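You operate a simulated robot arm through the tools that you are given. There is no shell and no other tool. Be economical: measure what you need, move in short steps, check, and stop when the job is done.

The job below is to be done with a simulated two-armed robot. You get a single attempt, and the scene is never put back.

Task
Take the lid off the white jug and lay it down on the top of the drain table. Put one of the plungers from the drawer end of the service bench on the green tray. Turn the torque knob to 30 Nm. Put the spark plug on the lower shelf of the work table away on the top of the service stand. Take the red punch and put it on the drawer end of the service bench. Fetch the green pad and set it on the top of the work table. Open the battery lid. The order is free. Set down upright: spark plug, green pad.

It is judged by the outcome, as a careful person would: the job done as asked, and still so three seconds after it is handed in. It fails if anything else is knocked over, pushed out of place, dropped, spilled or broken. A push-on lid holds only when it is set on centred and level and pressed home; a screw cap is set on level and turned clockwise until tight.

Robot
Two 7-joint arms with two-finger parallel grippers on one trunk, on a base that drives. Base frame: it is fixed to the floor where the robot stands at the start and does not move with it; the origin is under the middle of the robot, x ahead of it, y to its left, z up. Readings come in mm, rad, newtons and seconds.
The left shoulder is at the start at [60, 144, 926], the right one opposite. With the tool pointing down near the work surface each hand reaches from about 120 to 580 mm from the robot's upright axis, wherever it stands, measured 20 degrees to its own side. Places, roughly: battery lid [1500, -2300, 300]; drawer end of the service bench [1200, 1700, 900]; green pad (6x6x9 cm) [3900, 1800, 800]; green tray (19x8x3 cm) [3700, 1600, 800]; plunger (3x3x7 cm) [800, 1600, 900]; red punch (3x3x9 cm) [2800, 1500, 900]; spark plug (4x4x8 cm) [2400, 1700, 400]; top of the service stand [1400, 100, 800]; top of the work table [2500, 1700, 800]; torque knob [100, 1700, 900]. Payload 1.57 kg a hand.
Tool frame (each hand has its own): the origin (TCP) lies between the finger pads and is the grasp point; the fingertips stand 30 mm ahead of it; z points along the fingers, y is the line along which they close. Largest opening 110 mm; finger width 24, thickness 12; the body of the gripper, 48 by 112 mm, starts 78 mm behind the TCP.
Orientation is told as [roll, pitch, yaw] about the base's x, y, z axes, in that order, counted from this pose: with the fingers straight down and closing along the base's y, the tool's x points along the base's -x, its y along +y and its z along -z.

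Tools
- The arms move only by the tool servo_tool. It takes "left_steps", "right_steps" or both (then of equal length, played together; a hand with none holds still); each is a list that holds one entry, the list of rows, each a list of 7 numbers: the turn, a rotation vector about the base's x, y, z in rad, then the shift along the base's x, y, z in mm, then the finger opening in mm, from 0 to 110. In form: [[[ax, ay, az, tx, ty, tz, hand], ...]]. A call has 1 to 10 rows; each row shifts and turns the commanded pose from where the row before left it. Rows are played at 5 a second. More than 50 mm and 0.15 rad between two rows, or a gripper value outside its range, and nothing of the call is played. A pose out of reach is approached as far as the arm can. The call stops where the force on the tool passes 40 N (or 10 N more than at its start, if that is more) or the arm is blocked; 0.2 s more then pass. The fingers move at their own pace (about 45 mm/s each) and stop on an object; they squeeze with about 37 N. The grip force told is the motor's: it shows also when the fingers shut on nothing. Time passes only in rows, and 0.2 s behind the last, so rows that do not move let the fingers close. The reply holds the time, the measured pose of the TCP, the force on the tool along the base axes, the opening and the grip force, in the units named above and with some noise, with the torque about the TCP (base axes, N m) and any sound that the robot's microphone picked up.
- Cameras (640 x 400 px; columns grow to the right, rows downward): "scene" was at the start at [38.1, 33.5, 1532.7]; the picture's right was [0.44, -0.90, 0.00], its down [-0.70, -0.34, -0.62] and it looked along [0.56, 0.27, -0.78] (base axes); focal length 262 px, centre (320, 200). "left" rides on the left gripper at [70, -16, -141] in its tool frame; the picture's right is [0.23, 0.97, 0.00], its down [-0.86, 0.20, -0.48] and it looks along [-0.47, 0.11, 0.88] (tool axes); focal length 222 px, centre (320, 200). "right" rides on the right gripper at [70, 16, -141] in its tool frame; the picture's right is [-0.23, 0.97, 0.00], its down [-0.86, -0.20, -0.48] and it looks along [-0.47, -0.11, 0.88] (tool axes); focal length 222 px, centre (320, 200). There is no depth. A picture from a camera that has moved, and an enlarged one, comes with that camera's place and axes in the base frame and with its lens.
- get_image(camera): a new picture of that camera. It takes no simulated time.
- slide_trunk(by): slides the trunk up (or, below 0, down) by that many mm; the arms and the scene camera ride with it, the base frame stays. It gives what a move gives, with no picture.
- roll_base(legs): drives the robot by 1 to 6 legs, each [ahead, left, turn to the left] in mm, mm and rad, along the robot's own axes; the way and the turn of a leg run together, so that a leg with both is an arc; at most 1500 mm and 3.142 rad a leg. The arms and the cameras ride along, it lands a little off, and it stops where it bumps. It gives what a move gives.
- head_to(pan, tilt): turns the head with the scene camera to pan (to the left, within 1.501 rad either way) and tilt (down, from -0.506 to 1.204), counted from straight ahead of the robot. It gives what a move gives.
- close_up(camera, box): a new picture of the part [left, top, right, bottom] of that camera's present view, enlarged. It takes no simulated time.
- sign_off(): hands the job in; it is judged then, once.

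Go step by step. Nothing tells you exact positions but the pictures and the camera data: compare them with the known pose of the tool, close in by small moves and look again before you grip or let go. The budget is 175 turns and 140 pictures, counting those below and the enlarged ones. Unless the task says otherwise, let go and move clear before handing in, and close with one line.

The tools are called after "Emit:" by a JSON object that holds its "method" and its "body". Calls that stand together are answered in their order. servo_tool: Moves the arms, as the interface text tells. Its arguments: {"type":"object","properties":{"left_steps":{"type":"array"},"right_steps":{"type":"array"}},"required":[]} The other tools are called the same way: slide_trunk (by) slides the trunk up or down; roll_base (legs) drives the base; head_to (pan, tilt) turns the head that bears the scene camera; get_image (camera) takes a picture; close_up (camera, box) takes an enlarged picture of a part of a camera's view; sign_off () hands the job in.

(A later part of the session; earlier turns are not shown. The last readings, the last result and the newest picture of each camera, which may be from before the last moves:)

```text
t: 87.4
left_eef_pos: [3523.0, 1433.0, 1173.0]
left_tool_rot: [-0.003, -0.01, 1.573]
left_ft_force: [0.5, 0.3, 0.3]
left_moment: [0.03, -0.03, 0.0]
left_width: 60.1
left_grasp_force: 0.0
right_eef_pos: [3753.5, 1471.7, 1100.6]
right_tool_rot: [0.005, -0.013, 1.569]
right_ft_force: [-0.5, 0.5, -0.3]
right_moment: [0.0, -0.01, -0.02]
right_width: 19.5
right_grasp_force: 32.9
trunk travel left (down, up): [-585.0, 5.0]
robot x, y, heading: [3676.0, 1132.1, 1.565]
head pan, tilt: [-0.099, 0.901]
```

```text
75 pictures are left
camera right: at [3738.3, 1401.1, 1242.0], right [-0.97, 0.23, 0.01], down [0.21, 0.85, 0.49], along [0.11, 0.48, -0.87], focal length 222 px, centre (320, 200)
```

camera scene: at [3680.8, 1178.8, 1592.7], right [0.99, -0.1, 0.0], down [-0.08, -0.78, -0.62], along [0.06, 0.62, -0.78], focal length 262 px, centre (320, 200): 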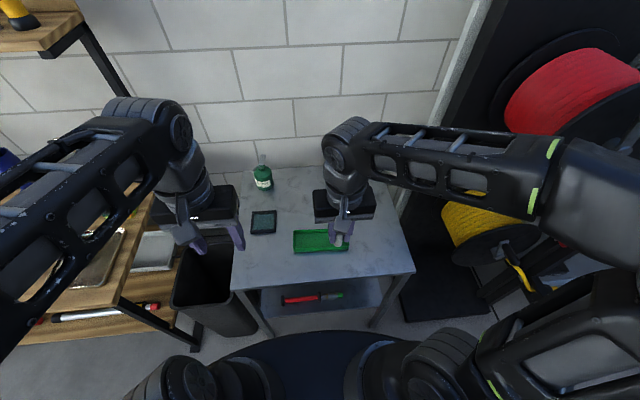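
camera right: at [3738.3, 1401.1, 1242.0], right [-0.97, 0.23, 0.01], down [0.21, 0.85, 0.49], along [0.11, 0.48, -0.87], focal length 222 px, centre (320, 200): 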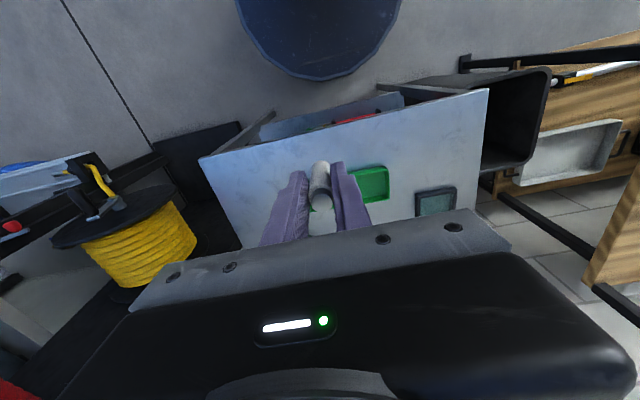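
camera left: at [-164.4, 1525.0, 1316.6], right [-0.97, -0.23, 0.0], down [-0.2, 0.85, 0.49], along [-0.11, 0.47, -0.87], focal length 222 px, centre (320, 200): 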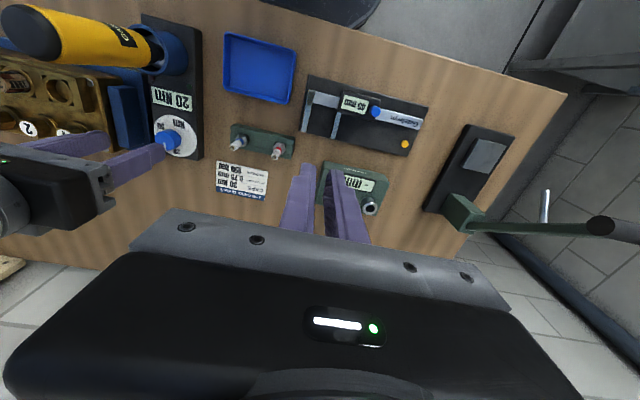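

Triangulation puts the tray centre at about (3727, 1660) on a table near z 740. I bring the plunger over it and down to z 870.

Emit:
{"method": "servo_tool", "body": {"right_steps": [[[0, 0, 0, -3, 38, -15, 5], [0, 0, 0, -3, 38, -20, 5], [0, 0, 0, -3, 38, -30, 5], [0, 0, 0, -3, 38, -30, 5], [0, 0, 0, -3, 38, -30, 5], [0, 0, 0, 0, 0, -45, 5], [0, 0, 0, 0, 0, -45, 5], [0, 0, 0, 0, 0, 0, 5]]]}}

Emit:
{"method": "get_image", "body": {"camera": "right"}}

Emit:
{"method": "close_up", "body": {"camera": "scene", "box": [240, 150, 420, 270]}}

```text
t: 89.2
left_eef_pos: [3522.4, 1432.1, 1172.8]
left_tool_rot: [-0.002, -0.008, 1.572]
left_ft_force: [0.1, 0.2, 0.0]
left_moment: [0.0, -0.02, 0.02]
left_width: 60.1
left_grasp_force: 0.1
right_eef_pos: [3737.8, 1660.2, 883.2]
right_tool_rot: [0.005, -0.014, 1.566]
right_ft_force: [0.1, 0.4, -0.6]
right_moment: [0.02, -0.02, -0.01]
right_width: 19.6
right_grasp_force: 33.7
trunk travel left (down, up): [-585.0, 5.0]
robot x, y, heading: [3672.3, 1137.1, 1.569]
head pan, tilt: [-0.099, 0.901]
```

```text
74 pictures are left
camera right: at [3722.9, 1589.7, 1025.6], right [-0.97, 0.23, 0.01], down [0.21, 0.85, 0.49], along [0.11, 0.48, -0.87], focal length 222 px, centre (320, 200)
```

right: 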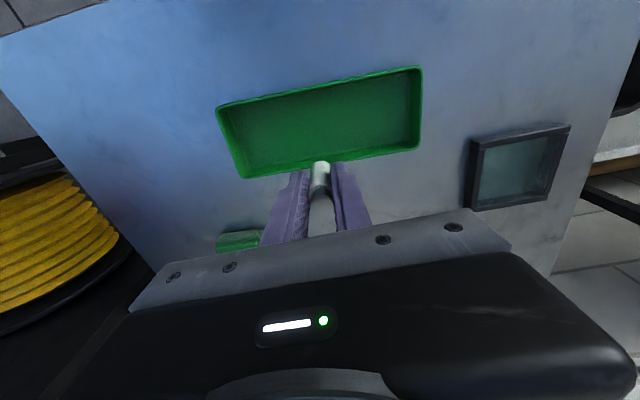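

```text
3.33 times, centred on (330, 210) of scene
camera zoom: at [3680.9, 1178.3, 1592.6], right [0.99, -0.1, 0.0], down [-0.08, -0.78, -0.62], along [0.06, 0.62, -0.78], focal length 875 px, centre (287, 167)
```

zoom: 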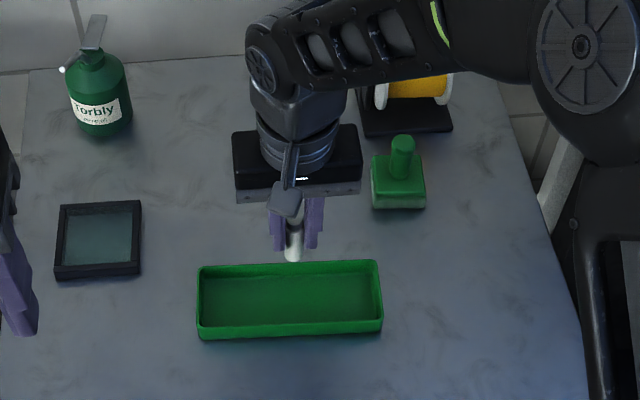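

Better: the tray centre is (3730, 1628), near z 808. I move back 32 mm and lower to contact.

Emit:
{"method": "servo_tool", "body": {"right_steps": [[[0, 0, 0, 0, -32, 0, 5], [0, 0, 0, 0, 0, 0, 5], [0, 0, 0, 0, 0, -20, 5], [0, 0, 0, 0, 0, 0, 5]]]}}

Emit:
{"method": "close_up", "body": {"camera": "right", "box": [180, 60, 480, 240]}}

Emit:
{"method": "close_up", "body": {"camera": "scene", "box": [280, 190, 370, 260]}}

```text
t: 90.2
left_eef_pos: [3522.9, 1434.0, 1173.0]
left_tool_rot: [-0.002, -0.009, 1.573]
left_ft_force: [0.7, 0.2, 0.8]
left_moment: [0.03, 0.01, -0.01]
left_width: 59.4
left_grasp_force: 0.1
right_eef_pos: [3738.5, 1629.5, 865.3]
right_tool_rot: [0.004, -0.012, 1.565]
right_ft_force: [0.4, 0.8, -0.5]
right_moment: [0.03, 0.0, 0.03]
right_width: 19.8
right_grasp_force: 33.0
trunk travel left (down, up): [-585.0, 5.0]
robot x, y, heading: [3673.5, 1134.6, 1.572]
head pan, tilt: [-0.099, 0.901]
```

```text
2.13 times, centred on (330, 150) of right
camera zoom: at [3723.8, 1558.8, 1006.3], right [-0.97, 0.23, 0.01], down [0.21, 0.85, 0.49], along [0.11, 0.48, -0.87], focal length 474 px, centre (299, 307)
```

zoom: 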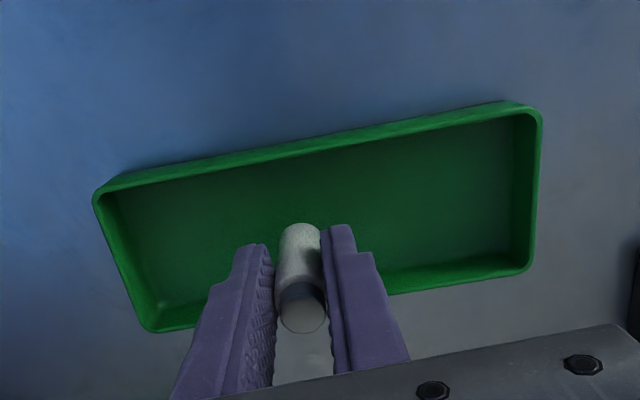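

```text
5.71 times, centred on (325, 225) of scene
camera zoom: at [3680.9, 1179.1, 1592.6], right [0.99, -0.1, 0.0], down [-0.08, -0.78, -0.62], along [0.06, 0.62, -0.78], focal length 1500 px, centre (291, 57)
```

zoom: 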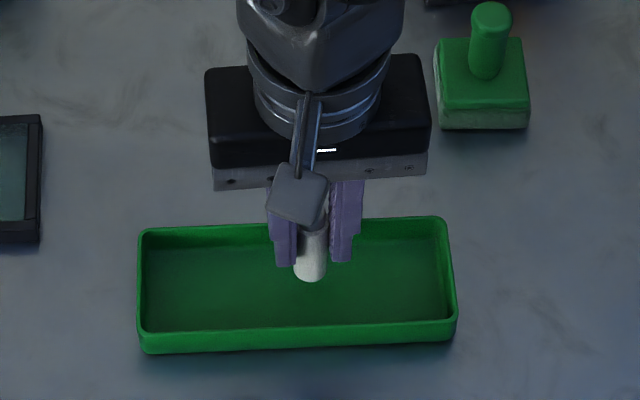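

Emit:
{"method": "servo_tool", "body": {"right_steps": [[[0, 0, 0, 0, 0, -6, 5], [0, 0, 0, 0, 0, -6, 5], [0, 0, 0, 0, 0, -4, 5], [0, 0, 0, 0, 0, -4, 5], [0, 0, 0, 0, 0, 0, 5]]]}}

Emit:
{"method": "close_up", "body": {"camera": "scene", "box": [280, 190, 370, 260]}}

```text
t: 91.4
left_eef_pos: [3522.9, 1433.6, 1172.9]
left_tool_rot: [-0.001, -0.009, 1.573]
left_ft_force: [0.5, 0.5, 0.7]
left_moment: [-0.05, 0.01, 0.02]
left_width: 60.1
left_grasp_force: 0.1
right_eef_pos: [3739.5, 1630.0, 845.3]
right_tool_rot: [0.003, -0.012, 1.566]
right_ft_force: [0.4, -0.6, -1.3]
right_moment: [0.0, 0.01, 0.01]
right_width: 19.6
right_grasp_force: 33.3
trunk travel left (down, up): [-585.0, 5.0]
robot x, y, heading: [3672.9, 1133.2, 1.568]
head pan, tilt: [-0.099, 0.901]
```

```text
5.71 times, centred on (325, 225) of scene
camera zoom: at [3680.8, 1179.0, 1592.6], right [0.99, -0.1, 0.0], down [-0.08, -0.78, -0.62], along [0.06, 0.62, -0.78], focal length 1500 px, centre (291, 57)
```

zoom: 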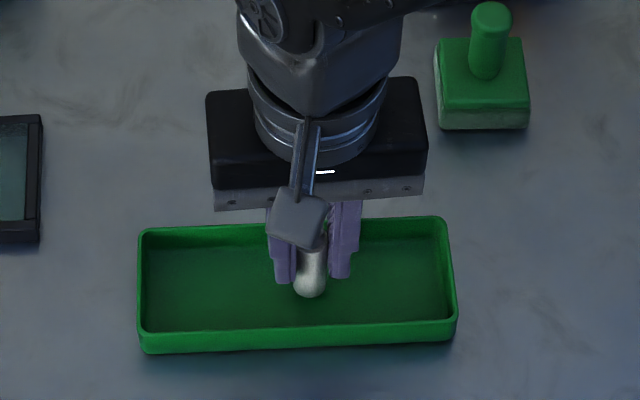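

Emit:
{"method": "servo_tool", "body": {"right_steps": [[[0, 0, 0, 0, 10, 0, 5], [0, 0, 0, 0, 0, -3, 5], [0, 0, 0, 0, 0, -3, 5], [0, 0, 0, 0, 0, -3, 5], [0, 0, 0, 0, 0, -3, 5], [0, 0, 0, 0, 0, -3, 5], [0, 0, 0, 0, 0, -3, 5], [0, 0, 0, 0, 0, -3, 5], [0, 0, 0, 0, 0, -3, 5], [0, 0, 0, 0, 0, 0, 5]]]}}

Emit:
{"method": "close_up", "body": {"camera": "scene", "box": [280, 190, 370, 260]}}

```text
t: 93.0
left_eef_pos: [3523.2, 1431.1, 1173.5]
left_tool_rot: [-0.002, -0.01, 1.573]
left_ft_force: [0.2, 0.5, 0.4]
left_moment: [0.01, 0.0, 0.0]
left_width: 59.8
left_grasp_force: 0.1
right_eef_pos: [3738.5, 1640.7, 833.0]
right_tool_rot: [0.008, -0.02, 1.565]
right_ft_force: [2.3, -7.5, 24.0]
right_moment: [-0.26, -0.18, -0.03]
right_width: 19.8
right_grasp_force: 33.2
trunk travel left (down, up): [-585.0, 5.0]
robot x, y, heading: [3670.8, 1134.0, 1.562]
head pan, tilt: [-0.099, 0.901]
stopped in row 7 (right hand): the force on the tool passed its limit (the readings are from after the stop); the commanded pose is now the measured one
```

```text
5.71 times, centred on (325, 225) of scene
camera zoom: at [3680.9, 1176.6, 1592.6], right [0.99, -0.1, 0.0], down [-0.08, -0.78, -0.62], along [0.06, 0.62, -0.78], focal length 1500 px, centre (291, 57)
```

zoom: 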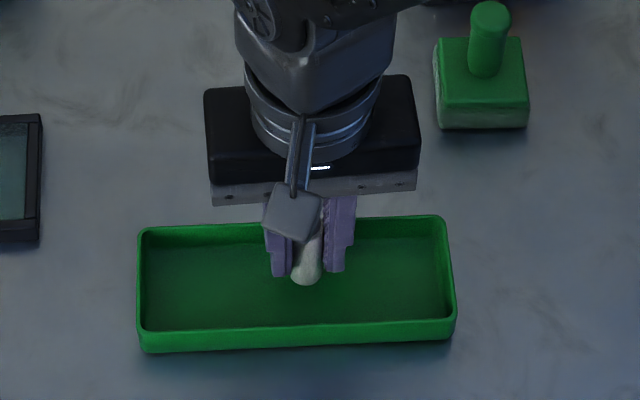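

Contact with the tray floor. I relieve the push slightly, open and rise.

Emit:
{"method": "servo_tool", "body": {"right_steps": [[[0, 0, 0, 0, 0, 1, 5], [0, 0, 0, 0, 0, 0, 22], [0, 0, 0, 0, 0, 0, 32], [0, 0, 0, 0, 0, 0, 50], [0, 0, 0, 0, 0, 0, 50], [0, 0, 0, 0, 0, 25, 50], [0, 0, 0, 0, 0, 45, 50], [0, 0, 0, 0, 0, 45, 50], [0, 0, 0, 0, 0, 30, 50]]]}}

Emit:
{"method": "close_up", "body": {"camera": "scene", "box": [270, 150, 400, 260]}}

Emit:
{"method": "get_image", "body": {"camera": "right"}}

```text
t: 95.0
left_eef_pos: [3522.8, 1434.1, 1172.2]
left_tool_rot: [-0.003, -0.009, 1.573]
left_ft_force: [0.4, -0.1, -0.4]
left_moment: [0.01, 0.01, 0.02]
left_width: 60.2
left_grasp_force: 0.0
right_eef_pos: [3739.7, 1641.6, 977.3]
right_tool_rot: [0.005, -0.018, 1.566]
right_ft_force: [0.0, 0.1, 0.0]
right_moment: [0.0, -0.04, 0.0]
right_width: 50.0
right_grasp_force: 0.1
trunk travel left (down, up): [-585.0, 5.0]
robot x, y, heading: [3670.6, 1132.8, 1.569]
head pan, tilt: [-0.099, 0.901]
```

```text
3.64 times, centred on (335, 205) of scene
camera zoom: at [3680.9, 1178.7, 1592.6], right [0.99, -0.1, 0.0], down [-0.08, -0.78, -0.62], along [0.06, 0.62, -0.78], focal length 955 px, centre (266, 182)
```

zoom: 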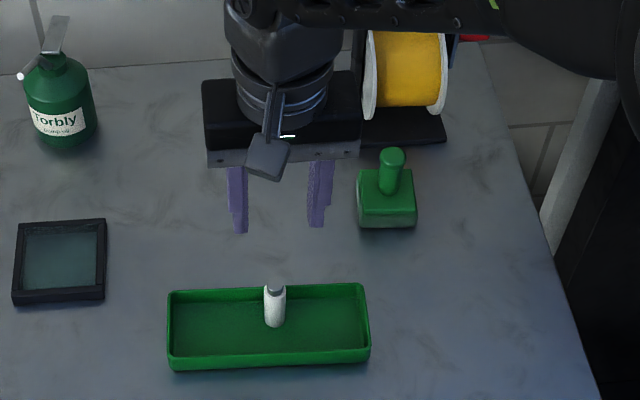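

```text
67 pictures are left
camera right: at [3723.5, 1570.1, 1118.0], right [-0.97, 0.23, 0.01], down [0.21, 0.85, 0.49], along [0.11, 0.48, -0.87], focal length 222 px, centre (320, 200)
```

right: 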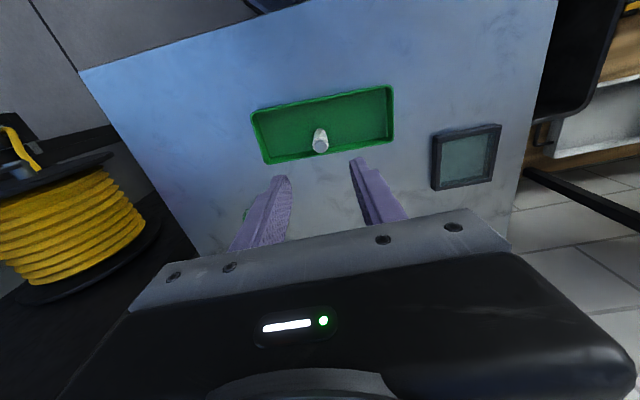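

The plunger stands in the tray. The pad's handle is at about (3861, 1768), too far for a vertical tool, so I tilt the right hand forward 43° and drive 20 mm nearer.

Emit:
{"method": "servo_tool", "body": {"right_steps": [[[0.15, 0, 0, 20, 0, 20, 60], [0.15, 0, 0, 20, 0, 20, 60], [0.15, 0, 0, 20, 0, 0, 60], [0.15, 0, 0, 20, 0, 0, 60], [0.15, 0, 0, 20, 0, 0, 60], [0, 0, 0, 20, 0, 0, 60], [0, 0, 0, 0, 0, 0, 60]]]}}

Emit:
{"method": "roll_base", "body": {"legs": [[20, -20, 0]]}}

Emit:
{"method": "get_image", "body": {"camera": "right"}}

Emit:
{"method": "get_image", "body": {"camera": "scene"}}

```text
t: 96.6
left_eef_pos: [3522.4, 1432.8, 1173.6]
left_tool_rot: [0.0, -0.009, 1.573]
left_ft_force: [0.5, -0.1, 0.3]
left_moment: [0.03, -0.01, 0.04]
left_width: 59.8
left_grasp_force: 0.1
right_eef_pos: [3857.0, 1639.8, 1017.7]
right_tool_rot: [0.009, -0.767, 1.566]
right_ft_force: [0.5, -0.3, -0.7]
right_moment: [0.0, 0.02, 0.0]
right_width: 59.8
right_grasp_force: 0.0
trunk travel left (down, up): [-585.0, 5.0]
robot x, y, heading: [3673.7, 1133.0, 1.565]
head pan, tilt: [-0.099, 0.901]
```

```text
t: 97.4
left_eef_pos: [3544.0, 1454.2, 1171.7]
left_tool_rot: [0.0, -0.008, 1.572]
left_ft_force: [0.9, 0.3, 0.0]
left_moment: [-0.05, 0.07, 0.01]
left_width: 60.2
left_grasp_force: 0.1
right_eef_pos: [3878.4, 1661.1, 1018.0]
right_tool_rot: [0.012, -0.766, 1.564]
right_ft_force: [0.7, -0.6, 0.6]
right_moment: [0.02, 0.05, 0.02]
right_width: 60.2
right_grasp_force: 0.1
trunk travel left (down, up): [-585.0, 5.0]
robot x, y, heading: [3692.7, 1152.6, 1.566]
head pan, tilt: [-0.099, 0.901]
```

```text
66 pictures are left
camera right: at [3863.9, 1513.5, 1071.1], right [-0.97, 0.16, 0.17], down [0.21, 0.29, 0.94], along [0.11, 0.94, -0.31], focal length 222 px, centre (320, 200)
```

right: 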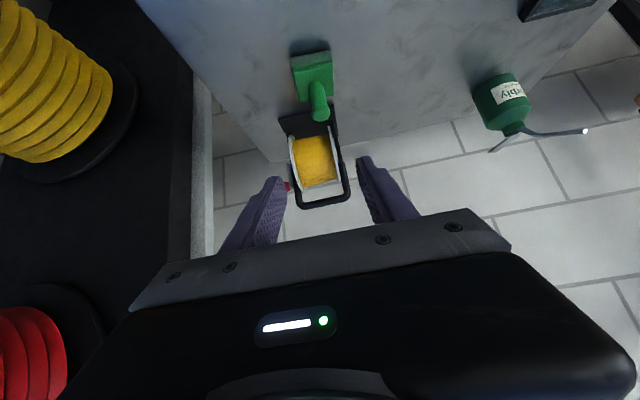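

```text
65 pictures are left
camera scene: at [3702.5, 1200.5, 1592.5], right [0.99, -0.1, 0.0], down [-0.08, -0.78, -0.62], along [0.06, 0.62, -0.78], focal length 262 px, centre (320, 200)
```

scene: 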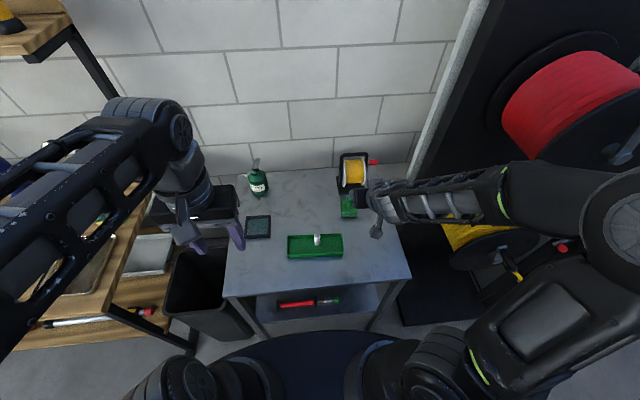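

Emit:
{"method": "close_up", "body": {"camera": "right", "box": [260, 30, 380, 130]}}

Emit:
{"method": "close_up", "body": {"camera": "scene", "box": [310, 150, 400, 240]}}

```text
4.00 times, centred on (320, 80) of right
camera zoom: at [3863.9, 1513.5, 1071.1], right [-0.97, 0.16, 0.17], down [0.21, 0.29, 0.94], along [0.11, 0.94, -0.31], focal length 888 px, centre (320, 680)
```

zoom: 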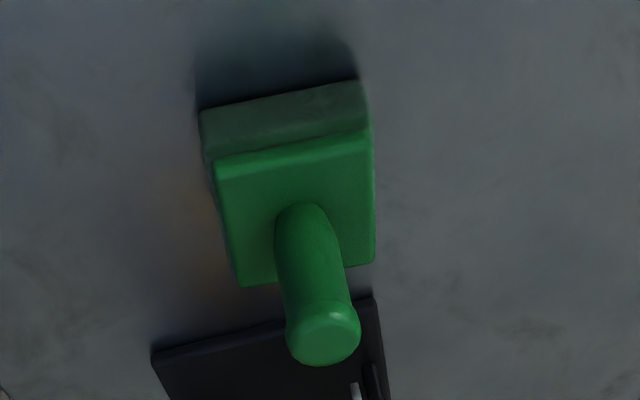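

```text
4.44 times, centred on (355, 195) of scene
camera zoom: at [3702.5, 1200.5, 1592.5], right [0.99, -0.1, 0.0], down [-0.08, -0.78, -0.62], along [0.06, 0.62, -0.78], focal length 1167 px, centre (164, 222)
```

zoom: 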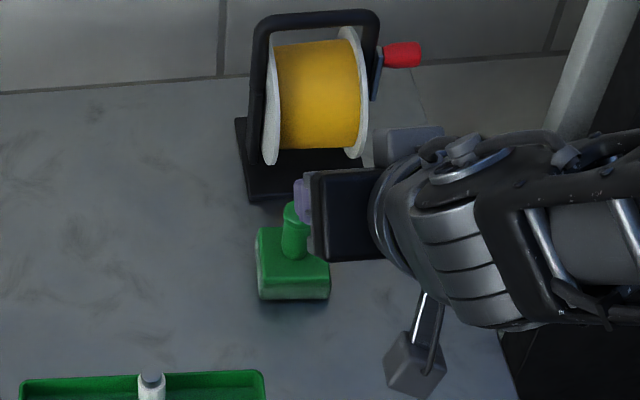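

I estimate the handle tip near (3871, 1760, 872) and the grip height at z 855. I approach to a point 80 mm short along the tool axis.

Emit:
{"method": "servo_tool", "body": {"right_steps": [[[0, 0, 0, -3, 15, -35, 60], [0, 0, 0, -2, 15, -35, 60], [0, 0, 0, -2, 14, -35, 60], [0, 0, 0, 0, 0, 0, 60]]]}}

Emit:
{"method": "close_up", "body": {"camera": "right", "box": [200, 20, 440, 220]}}

```text
t: 98.4
left_eef_pos: [3543.0, 1451.6, 1172.9]
left_tool_rot: [-0.002, -0.008, 1.572]
left_ft_force: [0.6, -0.8, 1.0]
left_moment: [0.02, 0.01, 0.02]
left_width: 60.1
left_grasp_force: 0.0
right_eef_pos: [3871.1, 1704.6, 914.5]
right_tool_rot: [0.011, -0.767, 1.564]
right_ft_force: [0.1, 0.5, -0.4]
right_moment: [0.0, 0.03, -0.01]
right_width: 60.2
right_grasp_force: 0.1
trunk travel left (down, up): [-585.0, 5.0]
robot x, y, heading: [3693.7, 1154.3, 1.564]
head pan, tilt: [-0.099, 0.901]
```

```text
2.00 times, centred on (320, 120) of right
camera zoom: at [3856.0, 1556.2, 968.2], right [-0.97, 0.16, 0.17], down [0.21, 0.28, 0.94], along [0.11, 0.95, -0.31], focal length 444 px, centre (320, 360)
```

zoom: 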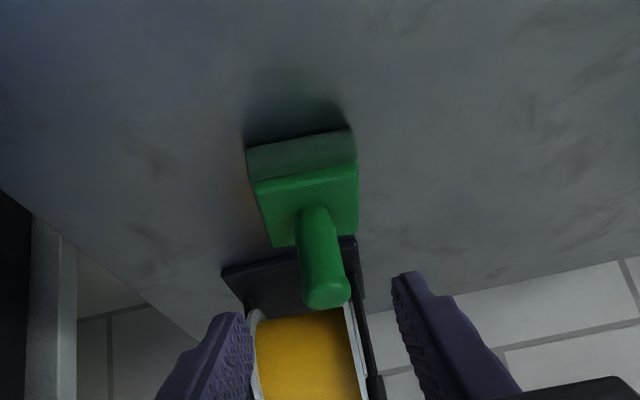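

Two views from the same hand camera give the handle at (3871, 1770), top near z 866. I advance and close.

Emit:
{"method": "servo_tool", "body": {"right_steps": [[[0, 0, 0, 0, 25, -20, 60], [0, 0, 0, 0, 20, -20, 60], [0, 0, 0, 0, 20, -20, 60], [0, 0, 0, 0, 0, 0, 60]]]}}

Emit:
{"method": "close_up", "body": {"camera": "right", "box": [200, 20, 440, 220]}}

```text
t: 99.4
left_eef_pos: [3542.6, 1452.6, 1173.1]
left_tool_rot: [-0.001, -0.008, 1.572]
left_ft_force: [0.2, -1.1, 0.4]
left_moment: [0.03, 0.0, 0.02]
left_width: 59.9
left_grasp_force: 0.0
right_eef_pos: [3870.7, 1769.8, 851.9]
right_tool_rot: [0.011, -0.767, 1.567]
right_ft_force: [-0.2, -1.0, -0.3]
right_moment: [-0.01, -0.01, -0.01]
right_width: 60.1
right_grasp_force: 0.1
trunk travel left (down, up): [-585.0, 5.0]
robot x, y, heading: [3692.7, 1151.0, 1.566]
head pan, tilt: [-0.099, 0.901]
```

```text
2.00 times, centred on (320, 120) of right
camera zoom: at [3856.0, 1622.1, 905.8], right [-0.97, 0.16, 0.16], down [0.21, 0.28, 0.94], along [0.11, 0.95, -0.31], focal length 444 px, centre (320, 360)
```

zoom: 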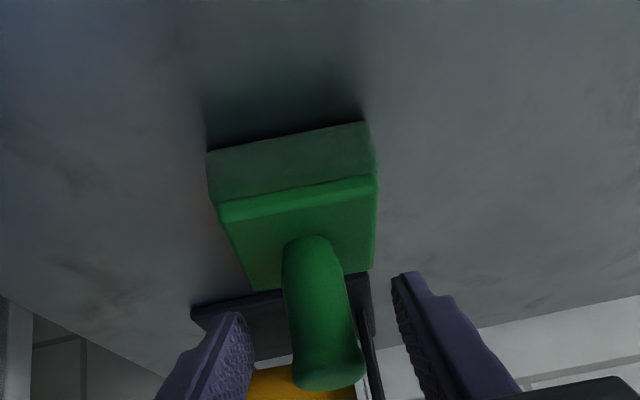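

Emit:
{"method": "servo_tool", "body": {"right_steps": [[[0, 0, 0, 0, 0, 0, 30], [0, 0, 0, 0, 0, 0, 5], [0, 0, 0, 0, 0, 0, 5], [0, 0, 0, 0, 0, 0, 5], [0, 0, 0, 0, 0, 15, 5], [0, 0, 0, 0, 0, 25, 5]]]}}

Emit:
{"method": "close_up", "body": {"camera": "right", "box": [200, 20, 440, 220]}}

```text
t: 100.8
left_eef_pos: [3542.4, 1452.7, 1172.5]
left_tool_rot: [-0.001, -0.007, 1.573]
left_ft_force: [-1.2, 0.2, 0.0]
left_moment: [0.0, 0.01, -0.01]
left_width: 60.0
left_grasp_force: 0.1
right_eef_pos: [3871.7, 1768.2, 891.7]
right_tool_rot: [0.012, -0.765, 1.565]
right_ft_force: [-0.4, -0.2, -0.4]
right_moment: [0.0, 0.02, 0.01]
right_width: 25.4
right_grasp_force: 36.8
trunk travel left (down, up): [-585.0, 5.0]
robot x, y, heading: [3691.8, 1153.4, 1.564]
head pan, tilt: [-0.099, 0.901]
```

```text
2.00 times, centred on (320, 120) of right
camera zoom: at [3855.9, 1620.8, 945.8], right [-0.97, 0.16, 0.16], down [0.21, 0.28, 0.94], along [0.11, 0.94, -0.31], focal length 444 px, centre (320, 360)
```

zoom: 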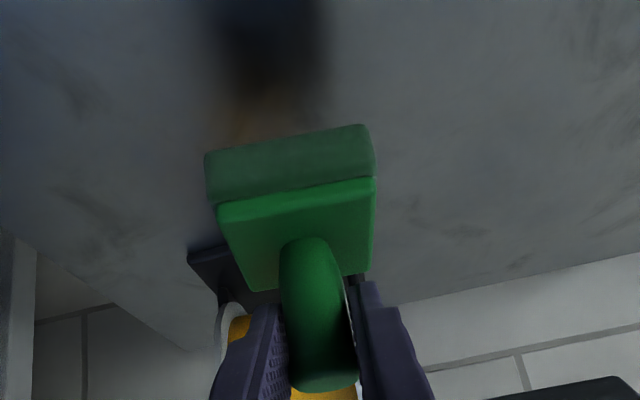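

The pad is held upright. I lift, retract, then back off and drive toward the work table.

Emit:
{"method": "servo_tool", "body": {"right_steps": [[[0, 0, 0, 0, 0, 40, 5], [0, 0, 0, 0, 0, 45, 5], [0, 0, 0, 0, -40, 20, 5], [0, 0, 0, 0, -45, 0, 5], [0, 0, 0, 0, -45, 0, 5], [0, 0, 0, 0, -45, 0, 5], [0, 0, 0, 0, -45, 0, 5], [0, 0, 0, 0, -30, 0, 5]]]}}

Emit:
{"method": "roll_base", "body": {"legs": [[-350, 0, 0], [0, 1150, 0]]}}

Emit:
{"method": "head_to", "body": {"pan": 0.0, "tilt": 0.75}}

Emit:
{"method": "get_image", "body": {"camera": "scene"}}

```text
t: 102.6
left_eef_pos: [3541.9, 1453.0, 1172.3]
left_tool_rot: [-0.002, -0.009, 1.574]
left_ft_force: [0.2, 0.1, -0.5]
left_moment: [-0.02, 0.01, -0.01]
left_width: 60.0
left_grasp_force: 0.1
right_eef_pos: [3862.0, 1628.8, 1013.3]
right_tool_rot: [0.012, -0.764, 1.565]
right_ft_force: [-0.5, 0.9, -0.7]
right_moment: [-0.02, 0.0, -0.05]
right_width: 25.4
right_grasp_force: 37.1
right hand out of reach, approached as far as the arm can: row 6, 7, 8
trunk travel left (down, up): [-585.0, 5.0]
robot x, y, heading: [3694.8, 1151.6, 1.564]
head pan, tilt: [-0.099, 0.901]
```

```text
t: 110.4
left_eef_pos: [2378.6, 1108.4, 1172.3]
left_tool_rot: [-0.002, -0.009, 1.568]
left_ft_force: [0.2, -0.7, 1.3]
left_moment: [-0.03, 0.01, 0.02]
left_width: 60.2
left_grasp_force: 0.0
right_eef_pos: [2698.7, 1283.9, 1013.3]
right_tool_rot: [0.01, -0.765, 1.56]
right_ft_force: [0.0, 0.1, -1.1]
right_moment: [0.0, 0.01, 0.0]
right_width: 25.5
right_grasp_force: 36.6
trunk travel left (down, up): [-585.0, 5.0]
robot x, y, heading: [2531.2, 813.9, 1.566]
head pan, tilt: [-0.099, 0.901]
```

```text
t: 111.1
left_eef_pos: [2377.1, 1109.8, 1173.9]
left_tool_rot: [-0.003, -0.009, 1.57]
left_ft_force: [-0.2, 0.3, 1.1]
left_moment: [-0.01, -0.02, 0.01]
left_width: 59.8
left_grasp_force: 0.1
right_eef_pos: [2700.0, 1283.4, 1012.8]
right_tool_rot: [0.009, -0.765, 1.561]
right_ft_force: [-1.0, 0.2, -0.4]
right_moment: [-0.01, 0.02, 0.01]
right_width: 25.6
right_grasp_force: 37.0
trunk travel left (down, up): [-585.0, 5.0]
robot x, y, heading: [2530.2, 812.3, 1.565]
head pan, tilt: [0.0, 0.75]
```

```text
59 pictures are left
camera scene: at [2528.2, 862.1, 1604.5], right [1.0, -0.01, 0.0], down [0.0, -0.68, -0.73], along [0.01, 0.73, -0.68], focal length 262 px, centre (320, 200)
```

scene: 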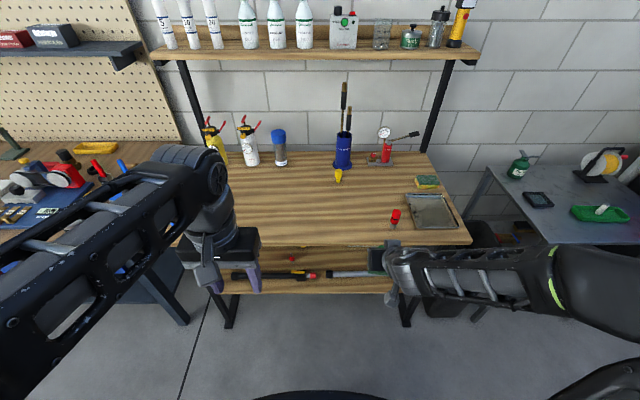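

The work table top is near z 795, front edge y 1480; the red punch is at about (2838, 1550). The front centre is free, so I drive up to place the pad at about (2600, 1550).

Emit:
{"method": "roll_base", "body": {"legs": [[250, 100, 0]]}}

Emit:
{"method": "servo_tool", "body": {"right_steps": [[[0, 0, 0, 0, 10, -30, 5], [0, 0, 0, 0, 10, -30, 5], [0, 0, 0, 0, 0, -35, 5], [0, 0, 0, 0, 0, -25, 5], [0, 0, 0, 0, 0, 0, 5]]]}}

Emit:
{"method": "get_image", "body": {"camera": "scene"}}

Emit:
{"method": "get_image", "body": {"camera": "right"}}

```text
t: 113.0
left_eef_pos: [2281.5, 1364.0, 1172.9]
left_tool_rot: [-0.003, -0.005, 1.572]
left_ft_force: [0.1, 0.3, 0.0]
left_moment: [-0.01, -0.02, 0.01]
left_width: 60.1
left_grasp_force: 0.0
right_eef_pos: [2602.3, 1539.1, 1012.5]
right_tool_rot: [0.01, -0.764, 1.562]
right_ft_force: [-0.4, -0.1, -1.6]
right_moment: [-0.03, 0.02, -0.02]
right_width: 25.7
right_grasp_force: 36.7
trunk travel left (down, up): [-585.0, 5.0]
robot x, y, heading: [2427.4, 1063.9, 1.565]
head pan, tilt: [0.0, 0.75]
```

```text
t: 114.2
left_eef_pos: [2281.6, 1363.9, 1173.3]
left_tool_rot: [-0.003, -0.01, 1.571]
left_ft_force: [0.0, 0.4, -0.2]
left_moment: [0.02, -0.03, -0.03]
left_width: 60.0
left_grasp_force: 0.1
right_eef_pos: [2600.3, 1557.7, 893.1]
right_tool_rot: [0.011, -0.767, 1.562]
right_ft_force: [-0.6, 0.0, 0.3]
right_moment: [-0.01, 0.01, -0.05]
right_width: 25.5
right_grasp_force: 37.7
trunk travel left (down, up): [-585.0, 5.0]
robot x, y, heading: [2431.1, 1064.4, 1.562]
head pan, tilt: [0.0, 0.75]
```

```text
58 pictures are left
camera scene: at [2430.9, 1116.4, 1604.5], right [1.0, -0.01, 0.0], down [0.0, -0.68, -0.73], along [0.0, 0.73, -0.68], focal length 262 px, centre (320, 200)
```

scene: 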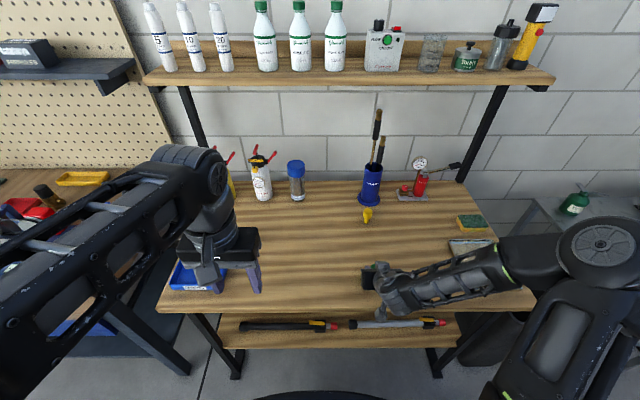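

```text
57 pictures are left
camera right: at [2585.5, 1410.6, 947.0], right [-0.97, 0.17, 0.16], down [0.21, 0.28, 0.94], along [0.11, 0.94, -0.31], focal length 222 px, centre (320, 200)
```

right: 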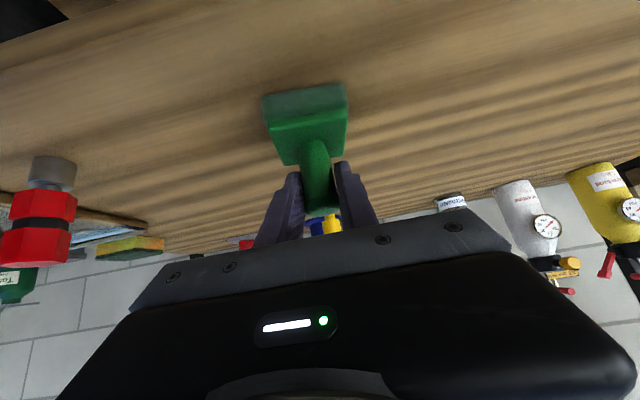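

Clear below. I lower the pad in small steps until it touches.

Emit:
{"method": "servo_tool", "body": {"right_steps": [[[0, 0, 0, 0, 0, -10, 5], [0, 0, 0, 0, 0, -6, 5], [0, 0, 0, 0, 0, -4, 5], [0, 0, 0, 0, 0, -3, 5], [0, 0, 0, 0, 0, -3, 5], [0, 0, 0, 0, 0, -3, 5], [0, 0, 0, 0, 0, -3, 5], [0, 0, 0, 0, 0, -3, 5], [0, 0, 0, 0, 0, -3, 5], [0, 0, 0, 0, 0, -3, 5]]]}}

Emit:
{"method": "close_up", "body": {"camera": "right", "box": [200, 20, 440, 220]}}

```text
t: 115.0
left_eef_pos: [2281.0, 1361.5, 1172.9]
left_tool_rot: [-0.002, -0.01, 1.57]
left_ft_force: [-0.2, -0.1, -1.0]
left_moment: [-0.06, -0.02, -0.02]
left_width: 59.8
left_grasp_force: 0.1
right_eef_pos: [2601.8, 1560.2, 878.2]
right_tool_rot: [0.006, -0.782, 1.567]
right_ft_force: [1.7, -10.2, 22.6]
right_moment: [-0.5, 0.0, 0.06]
right_width: 24.9
right_grasp_force: 36.3
trunk travel left (down, up): [-585.0, 5.0]
robot x, y, heading: [2432.7, 1065.1, 1.566]
head pan, tilt: [0.0, 0.75]
stopped in row 3 (right hand): the force on the tool passed its limit (the readings are from after the stop); the commanded pose is now the measured one
```

```text
2.00 times, centred on (320, 120) of right
camera zoom: at [2585.6, 1411.8, 931.3], right [-0.97, 0.16, 0.16], down [0.2, 0.27, 0.94], along [0.11, 0.95, -0.3], focal length 444 px, centre (320, 360)
```

zoom: 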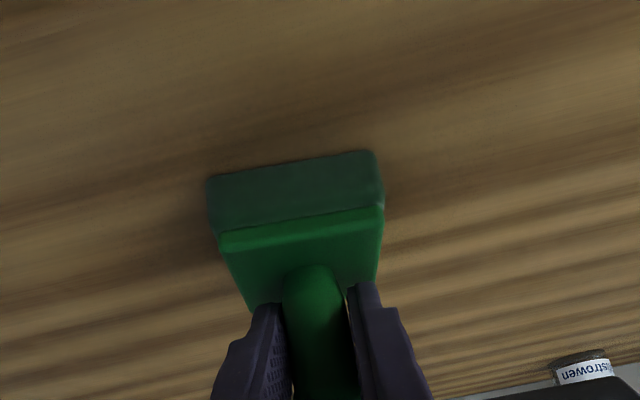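

Contact at z 878; the pad sits on the table. I relieve, release, and back out along the tool axis.

Emit:
{"method": "servo_tool", "body": {"right_steps": [[[0, 0, 0, 0, 0, 1, 5], [0, 0, 0, 0, 0, 0, 28], [0, 0, 0, 0, 0, 0, 40], [0, 0, 0, 0, 0, 0, 60], [0, 0, 0, 0, 0, 0, 60], [0, 0, 0, 0, -15, 16, 60], [0, 0, 0, 0, -30, 31, 60], [0, 0, 0, 0, -30, 31, 60], [0, 0, 0, 0, 0, 40, 60], [0, 0, 0, 0, 0, 30, 60]]]}}

Emit:
{"method": "get_image", "body": {"camera": "right"}}

Emit:
{"method": "get_image", "body": {"camera": "scene"}}

```text
t: 117.2
left_eef_pos: [2280.5, 1363.3, 1173.1]
left_tool_rot: [-0.001, -0.01, 1.573]
left_ft_force: [0.4, -0.1, 0.6]
left_moment: [0.02, -0.01, -0.01]
left_width: 59.9
left_grasp_force: 0.1
right_eef_pos: [2595.7, 1544.4, 1022.6]
right_tool_rot: [0.007, -0.776, 1.564]
right_ft_force: [0.6, 0.2, 0.1]
right_moment: [-0.03, 0.0, 0.01]
right_width: 60.0
right_grasp_force: 0.1
right hand out of reach, approached as far as the arm can: row 7, 8
trunk travel left (down, up): [-585.0, 5.0]
robot x, y, heading: [2430.8, 1059.3, 1.565]
head pan, tilt: [0.0, 0.75]
```

```text
55 pictures are left
camera right: at [2579.4, 1395.6, 1077.0], right [-0.97, 0.16, 0.16], down [0.2, 0.27, 0.94], along [0.11, 0.95, -0.3], focal length 222 px, centre (320, 200)
```

right: 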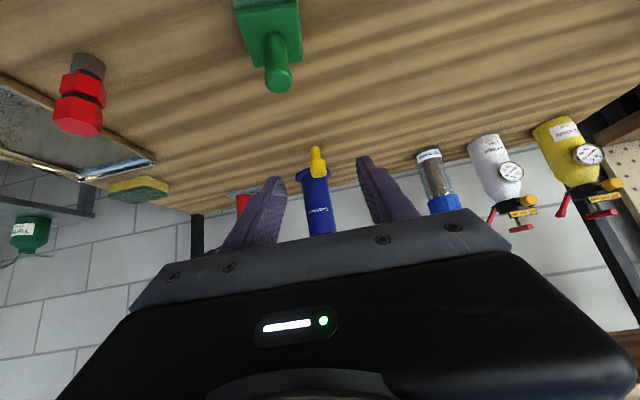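

```text
54 pictures are left
camera scene: at [2430.9, 1115.9, 1604.5], right [1.0, -0.01, 0.0], down [0.0, -0.68, -0.73], along [0.0, 0.73, -0.68], focal length 262 px, centre (320, 200)
```

scene: 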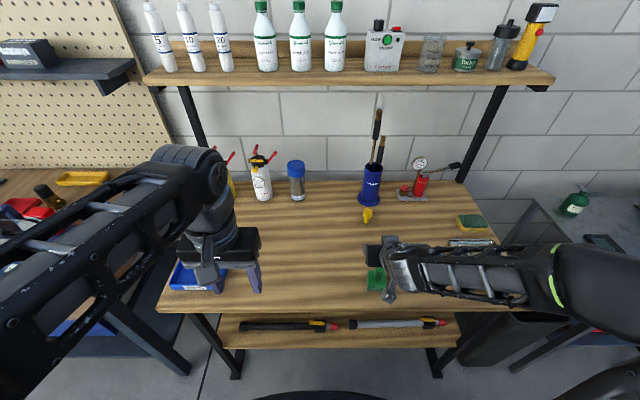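

The pad stands on the table. Now I bring the right hand vertical again and move the robot right so it is over the red punch at about (2831, 1551).

Emit:
{"method": "servo_tool", "body": {"right_steps": [[[-0.15, 0, 0, 0, 0, 10, 60], [-0.15, 0, 0, 0, 0, 10, 60], [-0.15, 0, 0, 0, 0, 0, 60], [-0.15, 0, 0, 0, 0, 0, 60], [-0.15, 0, 0, 0, 0, 0, 60], [-0.026, 0, 0, 0, 0, 0, 60], [0, 0, 0, 0, 0, 0, 60]]]}}

Emit:
{"method": "roll_base", "body": {"legs": [[0, -240, 0]]}}

Emit:
{"method": "get_image", "body": {"camera": "right"}}

Emit:
{"method": "get_image", "body": {"camera": "scene"}}

```text
t: 118.8
left_eef_pos: [2280.9, 1363.0, 1173.1]
left_tool_rot: [-0.002, -0.009, 1.57]
left_ft_force: [0.4, 0.6, 0.4]
left_moment: [-0.02, 0.0, -0.03]
left_width: 60.0
left_grasp_force: 0.1
right_eef_pos: [2593.1, 1545.0, 1041.5]
right_tool_rot: [0.003, 0.003, 1.567]
right_ft_force: [-0.2, 0.7, 0.5]
right_moment: [0.0, 0.01, 0.0]
right_width: 59.9
right_grasp_force: 0.1
trunk travel left (down, up): [-585.0, 5.0]
robot x, y, heading: [2430.9, 1064.2, 1.567]
head pan, tilt: [0.0, 0.75]
```

```text
t: 120.6
left_eef_pos: [2525.0, 1361.7, 1173.3]
left_tool_rot: [0.0, -0.009, 1.57]
left_ft_force: [0.5, 0.7, 0.3]
left_moment: [-0.04, 0.04, -0.01]
left_width: 60.1
left_grasp_force: 0.1
right_eef_pos: [2837.6, 1544.5, 1042.0]
right_tool_rot: [0.004, -0.002, 1.564]
right_ft_force: [0.5, 0.6, 0.1]
right_moment: [0.0, 0.04, -0.01]
right_width: 60.3
right_grasp_force: 0.1
trunk travel left (down, up): [-585.0, 5.0]
robot x, y, heading: [2675.2, 1061.9, 1.566]
head pan, tilt: [0.0, 0.75]
```

```text
53 pictures are left
camera right: at [2821.9, 1474.6, 1183.9], right [-0.97, 0.23, 0.0], down [0.2, 0.85, 0.48], along [0.11, 0.47, -0.88], focal length 222 px, centre (320, 200)
```

right: 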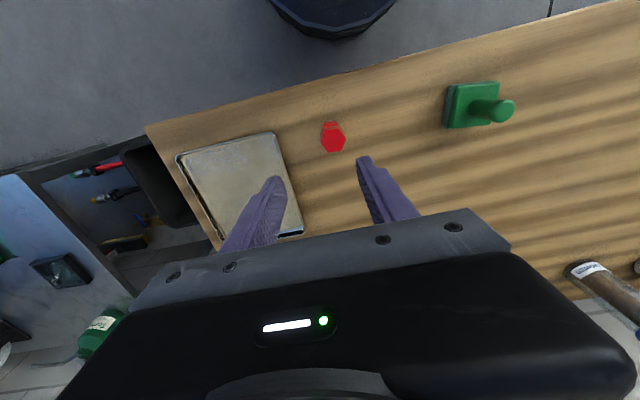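

```text
52 pictures are left
camera scene: at [2675.3, 1115.2, 1604.5], right [1.0, -0.01, 0.0], down [0.0, -0.68, -0.73], along [0.0, 0.73, -0.68], focal length 262 px, centre (320, 200)
```

scene: 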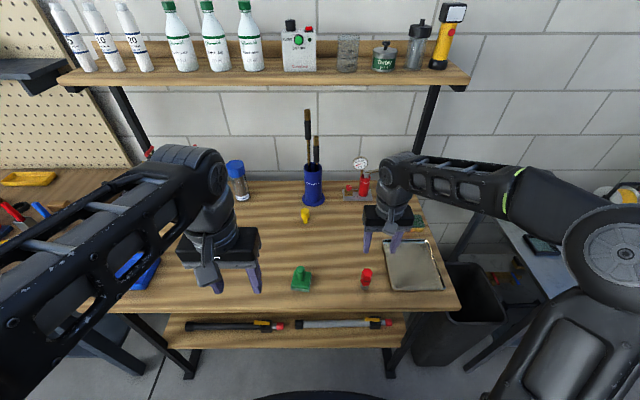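

Emit:
{"method": "servo_tool", "body": {"right_steps": [[[0, 0, 0, -16, 0, -30, 60], [0, 0, 0, 0, 0, -45, 60], [0, 0, 0, 0, 0, 0, 60]]]}}

Emit:
{"method": "close_up", "body": {"camera": "right", "box": [220, 60, 420, 210]}}

```text
t: 121.4
left_eef_pos: [2523.6, 1361.7, 1172.9]
left_tool_rot: [-0.003, -0.01, 1.572]
left_ft_force: [0.1, 0.3, 0.5]
left_moment: [0.01, -0.01, 0.04]
left_width: 60.1
left_grasp_force: 0.1
right_eef_pos: [2819.5, 1542.1, 965.8]
right_tool_rot: [0.002, 0.0, 1.568]
right_ft_force: [-0.7, 0.0, -0.2]
right_moment: [0.01, 0.0, 0.0]
right_width: 60.1
right_grasp_force: 0.1
trunk travel left (down, up): [-585.0, 5.0]
robot x, y, heading: [2672.2, 1061.8, 1.57]
head pan, tilt: [0.0, 0.75]
```

```text
2.67 times, centred on (320, 135) of right
camera zoom: at [2804.0, 1472.8, 1108.5], right [-0.97, 0.23, 0.0], down [0.2, 0.85, 0.48], along [0.11, 0.47, -0.88], focal length 592 px, centre (320, 373)
```

zoom: 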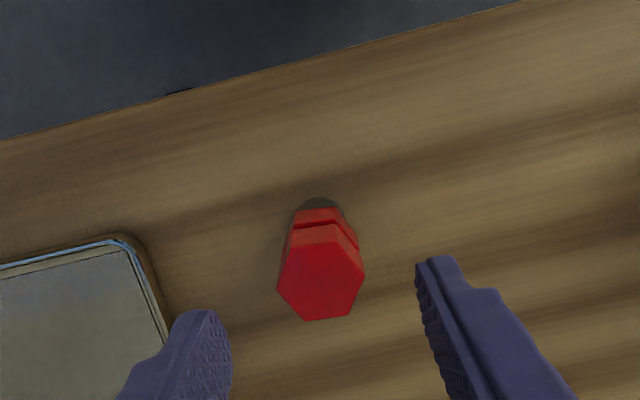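

Emit:
{"method": "servo_tool", "body": {"right_steps": [[[0, 0, 0, 1, 2, -45, 60], [0, 0, 0, 0, 0, -43, 60], [0, 0, 0, 0, 0, 0, 40], [0, 0, 0, 0, 0, 0, 5], [0, 0, 0, 0, 0, 0, 5], [0, 0, 0, 0, 0, 0, 5], [0, 0, 0, 0, 0, 20, 5], [0, 0, 0, 0, 0, 30, 5]]]}}

Emit:
{"method": "close_up", "body": {"camera": "right", "box": [220, 60, 420, 210]}}

```text
t: 123.2
left_eef_pos: [2523.8, 1361.5, 1172.6]
left_tool_rot: [-0.001, -0.009, 1.571]
left_ft_force: [0.8, 0.4, 0.2]
left_moment: [0.0, -0.03, 0.03]
left_width: 60.0
left_grasp_force: 0.0
right_eef_pos: [2820.4, 1544.8, 929.6]
right_tool_rot: [0.002, 0.0, 1.566]
right_ft_force: [0.4, -0.8, -1.2]
right_moment: [0.06, 0.01, -0.03]
right_width: 29.1
right_grasp_force: 37.1
trunk travel left (down, up): [-585.0, 5.0]
robot x, y, heading: [2671.4, 1060.9, 1.563]
head pan, tilt: [0.0, 0.75]
```

```text
2.67 times, centred on (320, 135) of right
camera zoom: at [2804.5, 1476.7, 1071.3], right [-0.97, 0.23, 0.0], down [0.2, 0.85, 0.48], along [0.11, 0.47, -0.88], focal length 592 px, centre (320, 373)
```

zoom: 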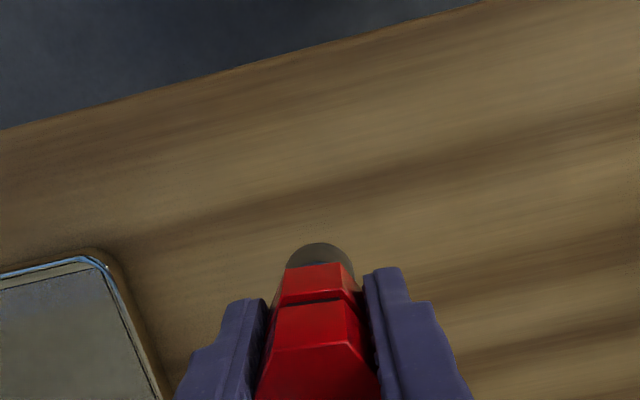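

The punch is held. I raise it, back away, and lower the trunk to look at the lower shelf for the spark plug.

Emit:
{"method": "servo_tool", "body": {"right_steps": [[[0, 0, 0, 0, -10, 45, 5], [0, 0, 0, 0, -30, 35, 5], [0, 0, 0, 10, -40, 20, 5], [0, 0, 0, 10, -45, 0, 5], [0, 0, 0, 10, -45, 0, 5], [0, 0, 0, 10, -30, 0, 5]]]}}

Emit:
{"method": "roll_base", "body": {"legs": [[-350, 0, 0], [0, 200, 0]]}}

Emit:
{"method": "slide_trunk", "body": {"by": -450}}

Emit:
{"method": "head_to", "body": {"pan": 0.0, "tilt": 0.6}}

Emit:
{"method": "get_image", "body": {"camera": "scene"}}

```text
t: 124.6
left_eef_pos: [2523.9, 1360.9, 1173.7]
left_tool_rot: [-0.001, -0.008, 1.571]
left_ft_force: [-0.2, 0.0, 0.5]
left_moment: [0.0, -0.03, -0.02]
left_width: 59.7
left_grasp_force: 0.0
right_eef_pos: [2863.6, 1346.6, 1031.5]
right_tool_rot: [0.003, 0.0, 1.567]
right_ft_force: [-0.7, -0.3, 0.0]
right_moment: [0.02, 0.0, -0.02]
right_width: 29.1
right_grasp_force: 36.8
trunk travel left (down, up): [-585.0, 5.0]
robot x, y, heading: [2672.2, 1063.9, 1.565]
head pan, tilt: [0.0, 0.75]
```

```text
t: 128.1
left_eef_pos: [2318.9, 1011.8, 1173.1]
left_tool_rot: [-0.003, -0.009, 1.569]
left_ft_force: [0.4, 0.1, -0.6]
left_moment: [0.0, -0.02, 0.01]
left_width: 60.2
left_grasp_force: 0.1
right_eef_pos: [2657.5, 997.1, 1031.2]
right_tool_rot: [0.001, -0.001, 1.567]
right_ft_force: [-0.1, -0.2, -1.3]
right_moment: [0.01, -0.05, -0.01]
right_width: 28.8
right_grasp_force: 36.6
trunk travel left (down, up): [-585.0, 5.0]
robot x, y, heading: [2467.3, 714.5, 1.564]
head pan, tilt: [0.0, 0.75]
```

```text
refused: -450 is not a number from -400 to 400
```

```text
t: 128.8
left_eef_pos: [2318.2, 1012.3, 1173.5]
left_tool_rot: [-0.002, -0.007, 1.571]
left_ft_force: [0.2, 0.7, 0.0]
left_moment: [-0.02, 0.0, 0.0]
left_width: 60.0
left_grasp_force: 0.0
right_eef_pos: [2659.4, 995.2, 1031.4]
right_tool_rot: [0.005, 0.001, 1.566]
right_ft_force: [0.3, -0.3, -1.5]
right_moment: [0.0, -0.03, -0.01]
right_width: 29.1
right_grasp_force: 36.6
trunk travel left (down, up): [-585.0, 5.0]
robot x, y, heading: [2466.4, 712.5, 1.564]
head pan, tilt: [0.0, 0.6]
```

```text
49 pictures are left
camera scene: at [2470.2, 770.5, 1617.3], right [1.0, -0.01, 0.0], down [0.0, -0.57, -0.82], along [0.01, 0.82, -0.57], focal length 262 px, centre (320, 200)
```

scene: 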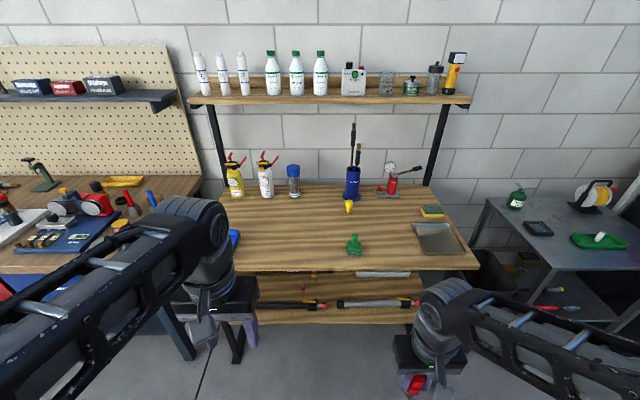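

Emit:
{"method": "slide_trunk", "body": {"by": -400}}

Emit:
{"method": "head_to", "body": {"pan": 0.0, "tilt": 0.5}}

Emit:
{"method": "get_image", "body": {"camera": "scene"}}

```text
t: 132.6
left_eef_pos: [2318.8, 1011.7, 773.1]
left_tool_rot: [-0.001, -0.008, 1.568]
left_ft_force: [-0.2, -0.1, 0.2]
left_moment: [-0.03, 0.01, 0.0]
left_width: 60.2
left_grasp_force: 0.1
right_eef_pos: [2660.2, 995.7, 630.6]
right_tool_rot: [0.005, 0.0, 1.566]
right_ft_force: [0.3, 0.8, -1.5]
right_moment: [0.03, 0.03, 0.03]
right_width: 28.8
right_grasp_force: 36.6
trunk travel left (down, up): [-185.0, 405.0]
robot x, y, heading: [2474.9, 713.0, 1.566]
head pan, tilt: [0.0, 0.6]
```

```text
t: 133.3
left_eef_pos: [2319.3, 1012.0, 771.9]
left_tool_rot: [-0.002, -0.009, 1.569]
left_ft_force: [0.8, -0.4, -0.1]
left_moment: [0.01, -0.01, -0.01]
left_width: 60.0
left_grasp_force: 0.1
right_eef_pos: [2659.6, 995.6, 630.5]
right_tool_rot: [0.004, 0.001, 1.566]
right_ft_force: [-0.5, -0.8, -0.7]
right_moment: [0.0, -0.01, 0.0]
right_width: 29.2
right_grasp_force: 36.9
trunk travel left (down, up): [-185.0, 405.0]
robot x, y, heading: [2471.7, 712.1, 1.564]
head pan, tilt: [0.0, 0.499]
```

```text
48 pictures are left
camera scene: at [2469.8, 773.0, 1226.4], right [1.0, -0.01, 0.0], down [0.0, -0.48, -0.88], along [0.01, 0.88, -0.48], focal length 262 px, centre (320, 200)
```

scene: 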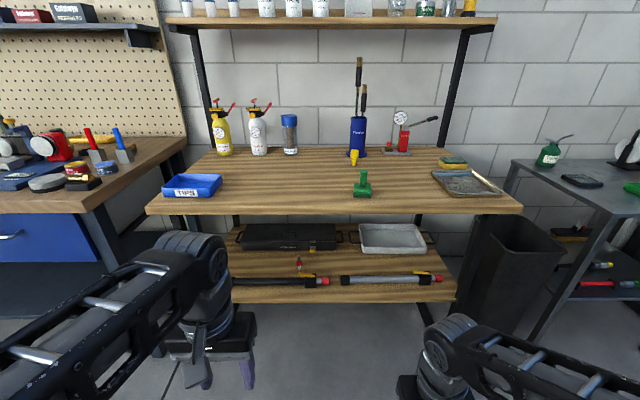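

Emit:
{"method": "close_up", "body": {"camera": "scene", "box": [220, 215, 450, 315]}}

Emit:
{"method": "close_up", "body": {"camera": "scene", "box": [275, 245, 325, 295]}}

```text
2.78 times, centred on (335, 265) of scene
camera zoom: at [2469.8, 773.0, 1226.4], right [1.0, -0.01, 0.0], down [0.0, -0.48, -0.88], along [0.01, 0.88, -0.48], focal length 730 px, centre (278, 19)
```

zoom: 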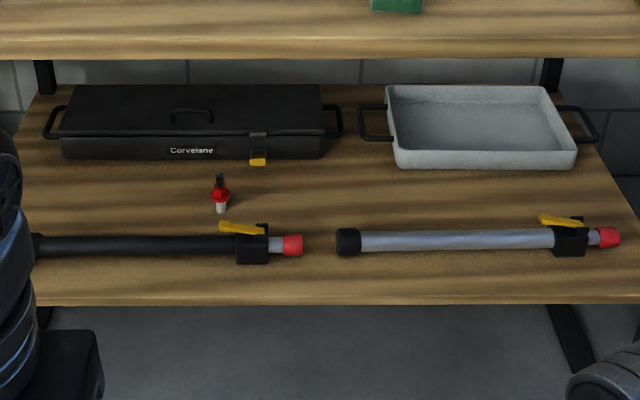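

```text
8.00 times, centred on (300, 270) of scene
camera zoom: at [2469.8, 773.0, 1226.4], right [1.0, -0.01, 0.0], down [0.0, -0.48, -0.88], along [0.01, 0.88, -0.48], focal length 2100 px, centre (480, -360)
```

zoom: 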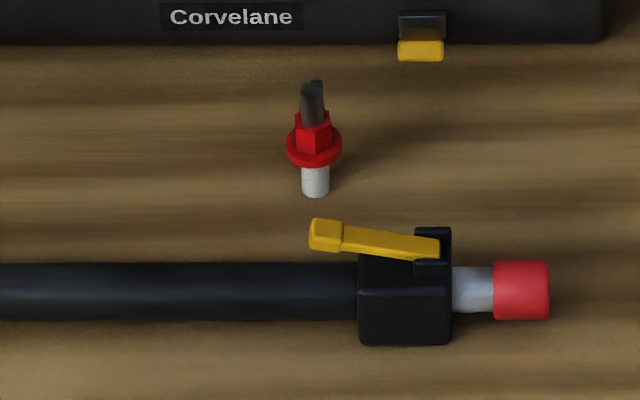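

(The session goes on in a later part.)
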